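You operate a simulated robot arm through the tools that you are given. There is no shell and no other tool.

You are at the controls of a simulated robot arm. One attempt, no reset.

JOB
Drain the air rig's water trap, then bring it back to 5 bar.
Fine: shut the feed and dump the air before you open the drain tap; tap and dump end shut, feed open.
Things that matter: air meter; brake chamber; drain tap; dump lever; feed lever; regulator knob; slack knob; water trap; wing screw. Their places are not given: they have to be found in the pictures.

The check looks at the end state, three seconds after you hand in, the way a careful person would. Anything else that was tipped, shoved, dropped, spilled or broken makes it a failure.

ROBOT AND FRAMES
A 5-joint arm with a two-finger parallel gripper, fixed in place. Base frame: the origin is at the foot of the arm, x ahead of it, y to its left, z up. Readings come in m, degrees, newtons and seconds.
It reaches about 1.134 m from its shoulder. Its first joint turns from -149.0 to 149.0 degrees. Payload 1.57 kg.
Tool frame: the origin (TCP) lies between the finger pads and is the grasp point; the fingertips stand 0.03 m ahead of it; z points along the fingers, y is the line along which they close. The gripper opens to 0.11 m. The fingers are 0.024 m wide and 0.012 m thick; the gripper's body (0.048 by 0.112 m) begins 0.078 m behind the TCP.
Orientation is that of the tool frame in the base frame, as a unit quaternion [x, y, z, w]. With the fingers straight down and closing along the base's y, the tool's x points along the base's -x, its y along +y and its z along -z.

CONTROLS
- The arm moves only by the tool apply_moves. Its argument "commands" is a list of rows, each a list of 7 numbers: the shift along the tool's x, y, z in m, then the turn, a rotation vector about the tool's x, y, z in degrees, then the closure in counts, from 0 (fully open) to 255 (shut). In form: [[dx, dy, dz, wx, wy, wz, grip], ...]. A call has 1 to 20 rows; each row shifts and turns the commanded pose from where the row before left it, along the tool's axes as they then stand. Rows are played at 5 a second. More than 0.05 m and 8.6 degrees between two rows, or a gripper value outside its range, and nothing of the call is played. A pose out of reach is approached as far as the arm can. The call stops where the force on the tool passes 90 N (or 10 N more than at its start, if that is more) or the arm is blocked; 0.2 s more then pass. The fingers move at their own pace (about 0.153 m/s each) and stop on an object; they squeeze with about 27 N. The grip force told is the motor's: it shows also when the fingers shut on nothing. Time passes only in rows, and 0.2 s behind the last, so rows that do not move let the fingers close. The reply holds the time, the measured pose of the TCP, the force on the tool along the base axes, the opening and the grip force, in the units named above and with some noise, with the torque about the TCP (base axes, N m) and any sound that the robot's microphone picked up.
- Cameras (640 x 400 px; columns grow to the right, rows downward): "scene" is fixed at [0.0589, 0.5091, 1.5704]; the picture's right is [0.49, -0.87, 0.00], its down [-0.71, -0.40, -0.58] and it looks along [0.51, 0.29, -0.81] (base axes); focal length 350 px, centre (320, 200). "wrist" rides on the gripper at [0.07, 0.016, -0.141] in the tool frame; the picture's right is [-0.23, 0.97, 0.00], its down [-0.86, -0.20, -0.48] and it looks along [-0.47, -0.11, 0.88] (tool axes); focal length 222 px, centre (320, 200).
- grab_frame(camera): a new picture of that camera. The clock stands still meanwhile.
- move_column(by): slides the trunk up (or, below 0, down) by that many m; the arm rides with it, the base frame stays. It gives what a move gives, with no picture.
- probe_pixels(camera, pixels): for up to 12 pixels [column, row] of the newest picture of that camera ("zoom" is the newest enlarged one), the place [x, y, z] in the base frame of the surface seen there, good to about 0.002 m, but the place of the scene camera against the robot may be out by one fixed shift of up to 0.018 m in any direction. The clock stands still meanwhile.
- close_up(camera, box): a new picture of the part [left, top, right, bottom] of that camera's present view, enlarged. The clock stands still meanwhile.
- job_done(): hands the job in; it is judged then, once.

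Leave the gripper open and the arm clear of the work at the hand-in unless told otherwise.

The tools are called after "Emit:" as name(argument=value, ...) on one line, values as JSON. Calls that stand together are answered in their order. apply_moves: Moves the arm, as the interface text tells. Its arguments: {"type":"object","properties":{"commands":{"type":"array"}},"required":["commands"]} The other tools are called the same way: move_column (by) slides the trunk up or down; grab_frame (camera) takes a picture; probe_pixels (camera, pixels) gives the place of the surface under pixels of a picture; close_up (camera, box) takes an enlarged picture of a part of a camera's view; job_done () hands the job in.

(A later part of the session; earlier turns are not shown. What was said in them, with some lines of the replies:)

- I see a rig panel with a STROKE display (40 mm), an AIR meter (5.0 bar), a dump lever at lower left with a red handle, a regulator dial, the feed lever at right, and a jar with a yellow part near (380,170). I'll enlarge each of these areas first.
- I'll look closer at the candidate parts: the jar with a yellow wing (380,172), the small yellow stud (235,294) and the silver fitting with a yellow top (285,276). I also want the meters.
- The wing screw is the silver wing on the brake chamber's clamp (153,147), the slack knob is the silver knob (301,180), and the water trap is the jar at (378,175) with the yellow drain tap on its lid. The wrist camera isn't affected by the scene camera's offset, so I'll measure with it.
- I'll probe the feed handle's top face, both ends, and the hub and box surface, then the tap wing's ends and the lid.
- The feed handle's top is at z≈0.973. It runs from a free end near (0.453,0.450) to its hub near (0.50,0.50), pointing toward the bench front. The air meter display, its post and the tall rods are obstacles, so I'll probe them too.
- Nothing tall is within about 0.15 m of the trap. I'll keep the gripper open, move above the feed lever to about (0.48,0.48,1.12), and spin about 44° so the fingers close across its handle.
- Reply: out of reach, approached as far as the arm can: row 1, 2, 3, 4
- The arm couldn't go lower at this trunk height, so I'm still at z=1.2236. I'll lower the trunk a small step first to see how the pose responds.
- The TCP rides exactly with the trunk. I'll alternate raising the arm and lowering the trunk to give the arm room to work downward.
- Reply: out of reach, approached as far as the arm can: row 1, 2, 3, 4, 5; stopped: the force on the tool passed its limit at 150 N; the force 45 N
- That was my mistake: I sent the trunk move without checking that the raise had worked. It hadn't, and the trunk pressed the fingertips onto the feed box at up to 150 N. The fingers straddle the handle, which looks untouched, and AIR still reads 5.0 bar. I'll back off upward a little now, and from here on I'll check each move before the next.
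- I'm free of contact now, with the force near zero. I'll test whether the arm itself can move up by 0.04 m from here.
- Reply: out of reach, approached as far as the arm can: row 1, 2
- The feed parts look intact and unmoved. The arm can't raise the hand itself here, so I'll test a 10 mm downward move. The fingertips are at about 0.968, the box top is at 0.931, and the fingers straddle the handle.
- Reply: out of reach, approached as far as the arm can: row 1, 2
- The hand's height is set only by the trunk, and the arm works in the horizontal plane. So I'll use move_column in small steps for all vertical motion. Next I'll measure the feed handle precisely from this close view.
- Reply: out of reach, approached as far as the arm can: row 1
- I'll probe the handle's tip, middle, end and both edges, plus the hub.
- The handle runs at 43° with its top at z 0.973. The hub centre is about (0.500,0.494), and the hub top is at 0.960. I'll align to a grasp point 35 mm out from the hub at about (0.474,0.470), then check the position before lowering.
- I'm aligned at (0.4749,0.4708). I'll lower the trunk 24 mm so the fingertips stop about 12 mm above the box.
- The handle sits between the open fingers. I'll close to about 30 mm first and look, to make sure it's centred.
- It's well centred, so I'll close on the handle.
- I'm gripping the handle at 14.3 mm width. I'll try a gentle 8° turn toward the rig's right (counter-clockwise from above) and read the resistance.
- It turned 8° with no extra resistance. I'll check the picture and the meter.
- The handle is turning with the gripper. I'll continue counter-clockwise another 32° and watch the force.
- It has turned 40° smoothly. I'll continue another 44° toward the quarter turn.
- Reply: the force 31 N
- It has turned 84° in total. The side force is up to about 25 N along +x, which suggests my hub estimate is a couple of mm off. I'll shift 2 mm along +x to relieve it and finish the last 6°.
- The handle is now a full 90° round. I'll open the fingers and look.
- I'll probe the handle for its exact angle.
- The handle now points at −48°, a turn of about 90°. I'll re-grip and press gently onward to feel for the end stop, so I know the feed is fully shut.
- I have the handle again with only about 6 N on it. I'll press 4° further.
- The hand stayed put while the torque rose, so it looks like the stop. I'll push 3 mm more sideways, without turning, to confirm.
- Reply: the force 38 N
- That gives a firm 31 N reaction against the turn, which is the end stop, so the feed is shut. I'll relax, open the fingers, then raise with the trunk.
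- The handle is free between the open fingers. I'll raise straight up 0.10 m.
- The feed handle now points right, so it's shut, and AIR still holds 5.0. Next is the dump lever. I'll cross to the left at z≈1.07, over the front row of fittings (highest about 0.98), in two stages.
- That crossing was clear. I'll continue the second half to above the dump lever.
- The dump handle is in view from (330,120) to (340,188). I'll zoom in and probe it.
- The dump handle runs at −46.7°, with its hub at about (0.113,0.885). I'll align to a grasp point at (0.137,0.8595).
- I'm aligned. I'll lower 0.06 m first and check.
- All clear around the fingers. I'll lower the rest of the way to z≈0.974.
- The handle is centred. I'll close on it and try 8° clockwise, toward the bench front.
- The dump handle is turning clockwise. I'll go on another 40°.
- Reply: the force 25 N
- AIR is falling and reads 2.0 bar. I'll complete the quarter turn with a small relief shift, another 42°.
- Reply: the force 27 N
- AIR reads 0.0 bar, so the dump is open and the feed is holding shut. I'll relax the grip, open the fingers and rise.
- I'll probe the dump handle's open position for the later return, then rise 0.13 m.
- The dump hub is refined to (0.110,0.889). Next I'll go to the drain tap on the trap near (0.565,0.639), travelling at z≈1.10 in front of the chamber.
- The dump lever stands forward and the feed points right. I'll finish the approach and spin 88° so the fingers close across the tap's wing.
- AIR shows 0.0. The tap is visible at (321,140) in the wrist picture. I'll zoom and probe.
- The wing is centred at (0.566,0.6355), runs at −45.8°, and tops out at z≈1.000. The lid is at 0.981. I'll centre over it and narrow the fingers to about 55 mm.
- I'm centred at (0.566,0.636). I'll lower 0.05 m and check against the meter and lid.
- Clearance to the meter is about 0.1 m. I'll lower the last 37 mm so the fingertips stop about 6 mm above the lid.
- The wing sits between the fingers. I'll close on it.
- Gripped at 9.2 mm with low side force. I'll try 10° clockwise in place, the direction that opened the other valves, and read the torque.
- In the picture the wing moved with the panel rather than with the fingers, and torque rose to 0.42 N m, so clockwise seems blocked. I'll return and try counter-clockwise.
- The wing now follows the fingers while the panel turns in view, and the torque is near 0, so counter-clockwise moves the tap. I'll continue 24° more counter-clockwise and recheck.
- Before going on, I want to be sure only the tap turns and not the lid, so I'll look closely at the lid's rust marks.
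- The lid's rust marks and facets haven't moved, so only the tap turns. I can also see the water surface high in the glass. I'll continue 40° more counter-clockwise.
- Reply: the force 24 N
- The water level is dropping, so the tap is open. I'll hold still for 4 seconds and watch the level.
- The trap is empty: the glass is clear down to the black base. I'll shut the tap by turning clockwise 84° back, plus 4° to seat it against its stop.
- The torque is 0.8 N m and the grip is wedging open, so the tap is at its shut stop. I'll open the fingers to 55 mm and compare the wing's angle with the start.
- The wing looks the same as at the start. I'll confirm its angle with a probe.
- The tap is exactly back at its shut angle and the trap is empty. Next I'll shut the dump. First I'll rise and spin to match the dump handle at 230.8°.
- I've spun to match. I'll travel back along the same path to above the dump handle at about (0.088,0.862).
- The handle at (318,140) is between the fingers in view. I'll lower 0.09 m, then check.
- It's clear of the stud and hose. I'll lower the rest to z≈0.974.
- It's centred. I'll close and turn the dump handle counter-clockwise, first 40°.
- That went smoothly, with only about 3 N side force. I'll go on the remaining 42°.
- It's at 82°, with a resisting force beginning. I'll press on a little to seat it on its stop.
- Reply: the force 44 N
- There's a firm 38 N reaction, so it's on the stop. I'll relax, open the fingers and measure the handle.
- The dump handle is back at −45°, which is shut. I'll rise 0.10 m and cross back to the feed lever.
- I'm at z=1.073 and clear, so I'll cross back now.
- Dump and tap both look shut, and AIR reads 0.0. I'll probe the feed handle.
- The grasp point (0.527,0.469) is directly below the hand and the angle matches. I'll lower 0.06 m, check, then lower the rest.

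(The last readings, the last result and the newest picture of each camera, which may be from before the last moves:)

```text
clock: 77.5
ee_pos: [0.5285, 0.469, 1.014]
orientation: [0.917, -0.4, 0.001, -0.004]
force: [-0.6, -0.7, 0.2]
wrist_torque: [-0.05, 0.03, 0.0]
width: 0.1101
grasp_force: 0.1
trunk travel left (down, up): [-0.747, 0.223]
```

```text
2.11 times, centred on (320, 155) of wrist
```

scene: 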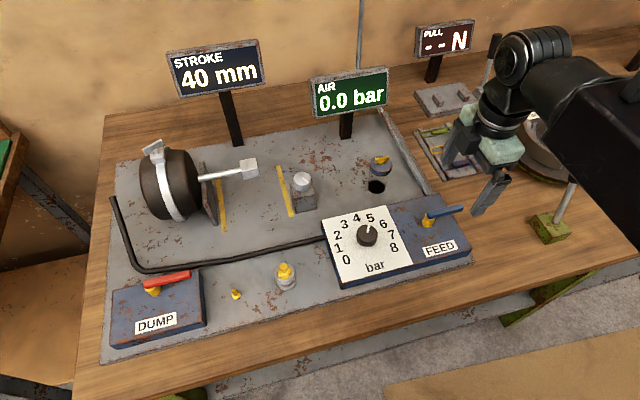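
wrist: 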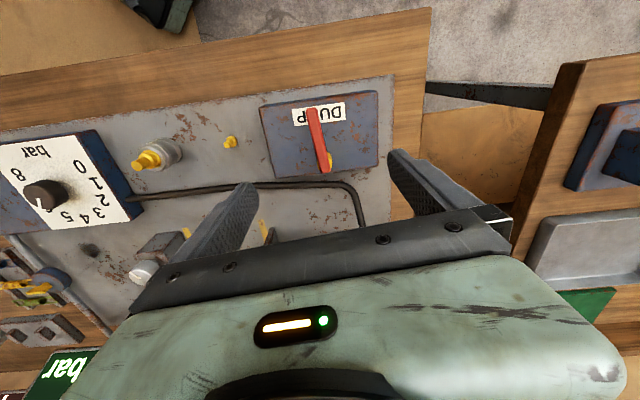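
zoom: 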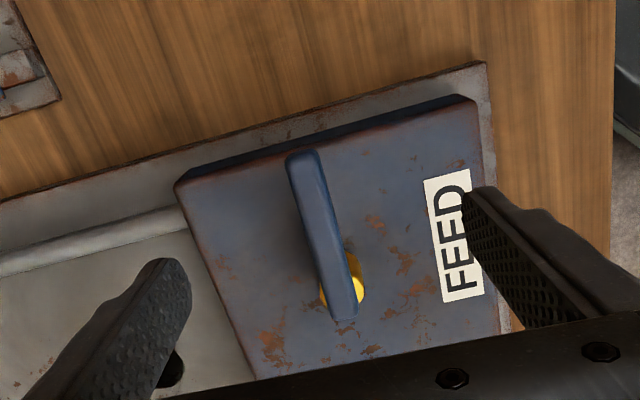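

The fingers are well to either side of the handle. I'll lower the last 40 mm and close partway.

Emit:
move_column(by=-0.04)

Emit:
apply_moves(commands=[[0, 0, 0, 0, 0, 0, 185], [0, 0, 0, 0, 0, 0, 185], [0, 0, 0, 0, 0, 0, 185]])

Emit:
close_up(camera="wrist", box=[230, 90, 430, 250])

```text
clock: 78.3
ee_pos: [0.5274, 0.4695, 0.9735]
orientation: [0.916, -0.401, 0.003, -0.005]
force: [0.1, -0.3, -0.1]
wrist_torque: [0.0, 0.02, -0.02]
width: 0.1099
grasp_force: 0.0
trunk travel left (down, up): [-0.707, 0.263]
```

```text
clock: 79.1
ee_pos: [0.5281, 0.4695, 0.9732]
orientation: [0.916, -0.4, 0.002, -0.004]
force: [-0.2, 0.7, -0.4]
wrist_torque: [0.02, 0.02, 0.0]
width: 0.0303
grasp_force: 0.2
trunk travel left (down, up): [-0.707, 0.263]
```

```text
2.50 times, centred on (330, 170) of wrist
```

zoom: 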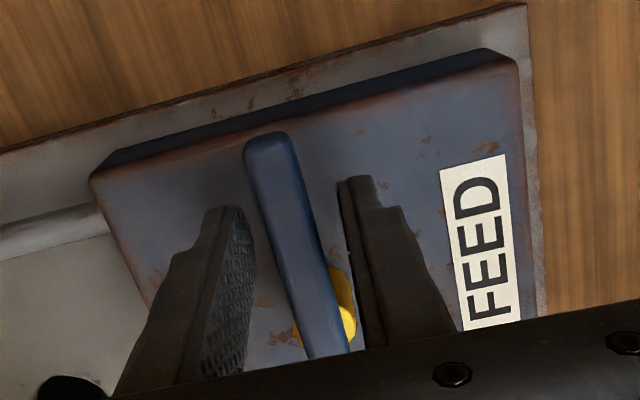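

It's centred. I'll close and turn the feed clockwise, back toward the front, starting with 40°.

Emit:
apply_moves(commands=[[0, 0, 0, 0, 0, 0, 255], [0, 0, 0, 0, 0, 0, 255], [-0.00034, 0.00487, 0, 0, 0, 8, 255], [-0.00034, 0.00487, 0, 0, 0, 8, 255], [-0.00034, 0.00487, 0, 0, 0, 8, 255], [-0.00034, 0.00487, 0, 0, 0, 8, 255], [-0.00034, 0.00487, 0, 0, 0, 8, 255], [0, 0, 0, 0, 0, 0, 255]])

Emit:
grab_frame(camera="scene")

Emit:
close_up(camera="wrist", box=[230, 90, 430, 250])

```text
clock: 80.9
ee_pos: [0.5044, 0.4595, 0.9739]
orientation: [0.724, -0.69, 0.0, -0.004]
force: [-21.3, -15.6, -16.4]
wrist_torque: [-0.11, 0.53, 0.77]
width: 0.0142
grasp_force: 30.2
trunk travel left (down, up): [-0.707, 0.263]
```

```text
taken
```

scene: 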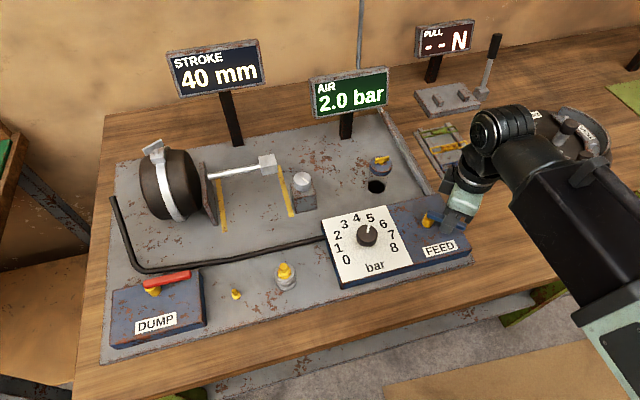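

```text
2.50 times, centred on (330, 170) of wrist
```

zoom: 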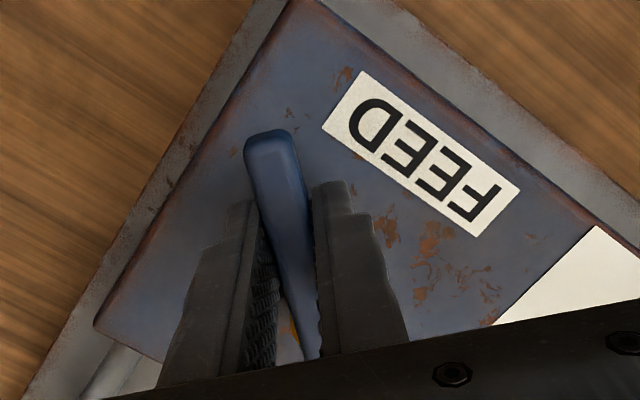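

AIR is rising through 2.0 bar. I'll finish the quarter turn with a small relief shift, and press slightly toward the stop.

Emit:
apply_moves(commands=[[0.0008, 0.0012, 0, 0, 0, 0, 255], [-0.00034, 0.00487, 0, 0, 0, 8, 255], [-0.00034, 0.00487, 0, 0, 0, 8, 255], [-0.00034, 0.00487, 0, 0, 0, 8, 255], [-0.00034, 0.00487, 0, 0, 0, 8, 255], [-0.00034, 0.00487, 0, 0, 0, 8, 255], [-0.0002, 0.0036, 0, 0, 0, 6, 255], [0, 0, 0, 0, 0, 0, 255]])

Emit:
grab_frame(camera="scene")

Emit:
close_up(camera="wrist", box=[230, 90, 430, 250])

```text
clock: 82.7
ee_pos: [0.4771, 0.4681, 0.9742]
orientation: [-0.397, 0.918, 0.003, 0.005]
force: [-13.4, 5.3, 5.6]
wrist_torque: [-0.05, 0.27, 0.45]
width: 0.0137
grasp_force: 31.0
trunk travel left (down, up): [-0.707, 0.263]
```

```text
taken
```

scene: 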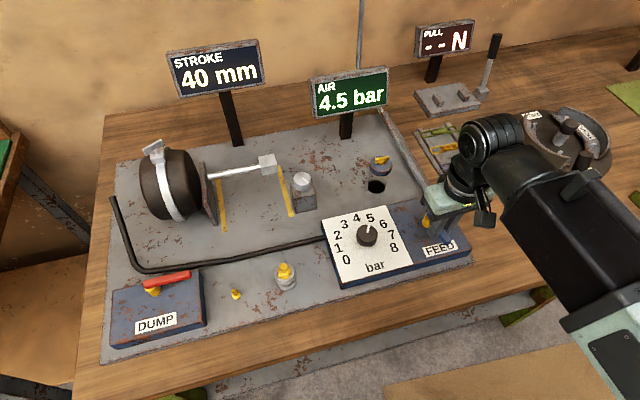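

```text
2.50 times, centred on (330, 170) of wrist
```

zoom: 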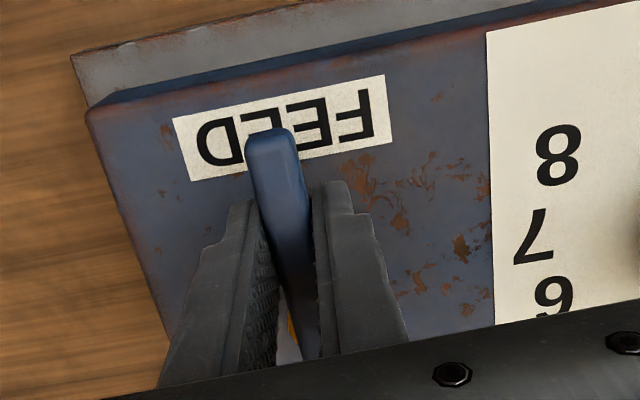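

AIR is at 4.5 bar and rising. I'll press the last few degrees onto the open stop.

Emit:
apply_moves(commands=[[0, 0.0015, 0, 0, 0, 2, 255], [0, 0.0015, 0, 0, 0, 2, 255], [0, 0.0012, 0, 0, 0, 0, 255], [0, 0, 0, 0, 0, 0, 255]])

```text
clock: 83.7
ee_pos: [0.4769, 0.47, 0.9738]
orientation: [-0.364, 0.931, 0.001, 0.005]
force: [2.0, -4.0, 11.4]
wrist_torque: [0.21, -0.07, 0.68]
width: 0.014
grasp_force: 30.3
trunk travel left (down, up): [-0.707, 0.263]
```

The force is still light. I'll push 3 mm more sideways to confirm the stop.

Emit:
apply_moves(commands=[[0, 0.0015, 0, 0, 0, 0, 255], [0, 0.0015, 0, 0, 0, 0, 255], [0, 0, 0, 0, 0, 0, 255]])

```text
clock: 84.5
ee_pos: [0.4758, 0.4703, 0.9735]
orientation: [-0.364, 0.931, 0.001, 0.006]
force: [20.8, -18.9, 14.7]
wrist_torque: [-0.08, -0.18, 0.65]
width: 0.0141
grasp_force: 30.4
trunk travel left (down, up): [-0.707, 0.263]
```

That's a 28 N reaction, so it's on the open stop. I'll relax, open the fingers and check.

Emit:
apply_moves(commands=[[0, -0.003, 0, 0, 0, 0, 255], [0, 0, 0, 0, 0, 0, 120], [0, 0, 0, 0, 0, 0, 40], [0, 0, 0, 0, 0, 0, 0], [0, 0, 0, 0, 0, 0, 0]])

Emit:
close_up(camera="wrist", box=[230, 90, 390, 240])

Emit:
grab_frame(camera="scene")

```text
clock: 85.7
ee_pos: [0.4761, 0.4713, 0.9739]
orientation: [-0.366, 0.931, 0.002, 0.004]
force: [0.5, -0.8, 0.5]
wrist_torque: [-0.02, 0.01, 0.01]
width: 0.1099
grasp_force: 0.0
trunk travel left (down, up): [-0.707, 0.263]
```

```text
2.67 times, centred on (310, 165) of wrist
```

zoom: 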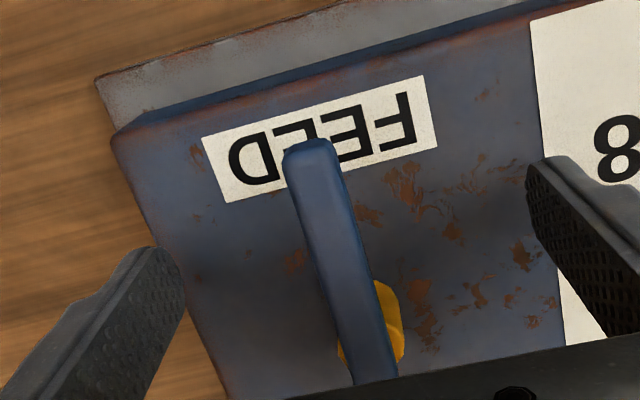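

```text
taken
```

scene: 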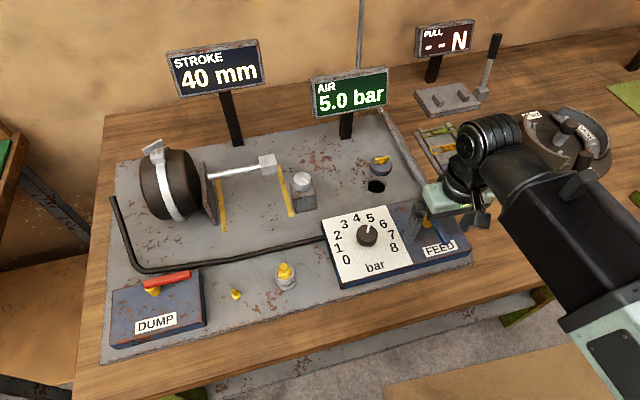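

AIR is back at 5.0 bar. I'll raise the hand straight up 0.15 m clear of the work and take a last look.

Emit:
move_column(by=0.15)

Emit:
grab_frame(camera="scene")

Emit:
close_up(camera="scene", box=[300, 60, 480, 290])

Emit:
close_up(camera="scene", box=[100, 120, 330, 350])

Emit:
close_up(camera="scene", box=[310, 140, 490, 290])

```text
clock: 87.5
ee_pos: [0.4754, 0.4716, 1.1239]
orientation: [-0.365, 0.931, 0.002, 0.004]
force: [-0.1, 0.0, 0.1]
wrist_torque: [0.03, 0.01, -0.03]
width: 0.1101
grasp_force: 0.0
trunk travel left (down, up): [-0.857, 0.113]
```

```text
taken
```

scene: 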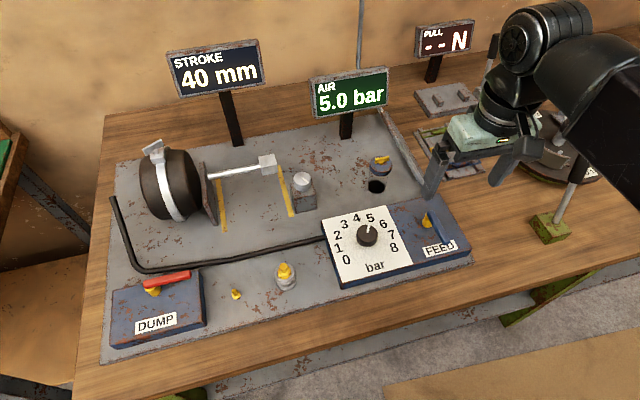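

```text
1.74 times, centred on (390, 175) of scene
```

zoom: 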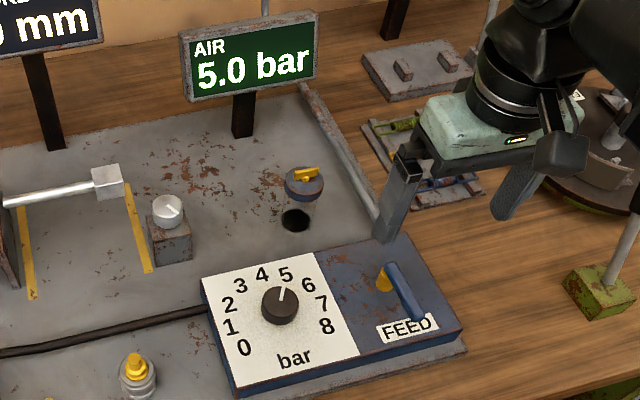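

```text
1.74 times, centred on (215, 235) of scene
```

zoom: 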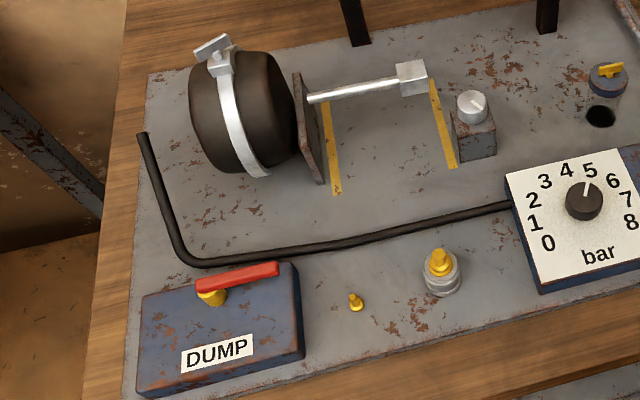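

```text
2.67 times, centred on (400, 215) of scene
```

zoom: 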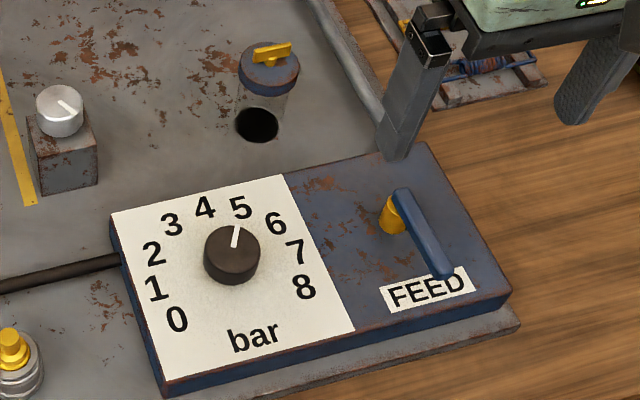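

I'll wait a couple of seconds to see that the pressure holds steady.

Emit:
apply_moves(commands=[[0, 0, 0, 0, 0, 0, 0], [0, 0, 0, 0, 0, 0, 0], [0, 0, 0, 0, 0, 0, 0], [0, 0, 0, 0, 0, 0, 0], [0, 0, 0, 0, 0, 0, 0], [0, 0, 0, 0, 0, 0, 0], [0, 0, 0, 0, 0, 0, 0], [0, 0, 0, 0, 0, 0, 0], [0, 0, 0, 0, 0, 0, 0], [0, 0, 0, 0, 0, 0, 0]])

Emit:
grab_frame(camera="scene")

```text
clock: 89.7
ee_pos: [0.4759, 0.4707, 1.1237]
orientation: [-0.365, 0.931, 0.002, 0.003]
force: [-0.9, 0.8, 0.4]
wrist_torque: [-0.01, 0.0, 0.04]
width: 0.1099
grasp_force: 0.1
trunk travel left (down, up): [-0.857, 0.113]
```

```text
taken
```

scene: 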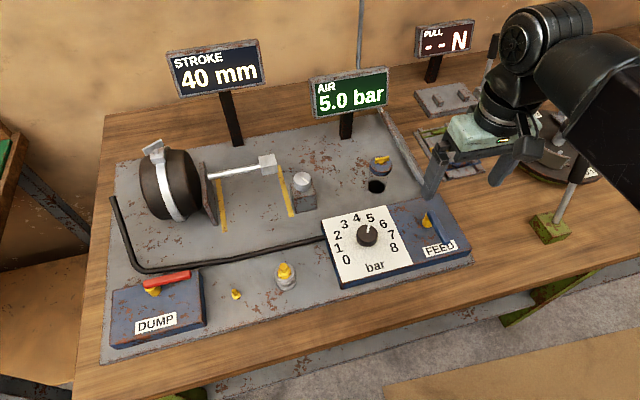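

AIR holds at 5.0 bar. The trap is empty, the tap and dump are shut, and the feed is open. The regulator, slack knob and wing screw look unchanged, and the gripper is open and clear. I'm handing in.

Emit:
job_done()

```text
The job is handed in.
```

The water trap is drained and the rig is back at 5.0 bar, where it held steady for the last couple of seconds before I handed in.

- **Order:** I shut the feed and opened the dump, and the air meter read 0.0 bar before I touched the drain tap. I kept the tap open until the trap was empty, then shut the tap, shut the dump and opened the feed.
- **End state:** The tap and dump are shut and the feed is open, each pressed against its stop. The regulator, slack knob and wing screw were not touched, and the stroke still reads 40 mm. The gripper is open and about 0.15 m above the feed lever.
- **One mishap:** Early on I lowered the trunk without checking that the arm had risen first. The open fingertips pressed onto the top of the feed box, and the move stopped at its 150 N limit. I saw no damage in the pictures afterwards, and the meter still read 5.0 bar just after the contact.
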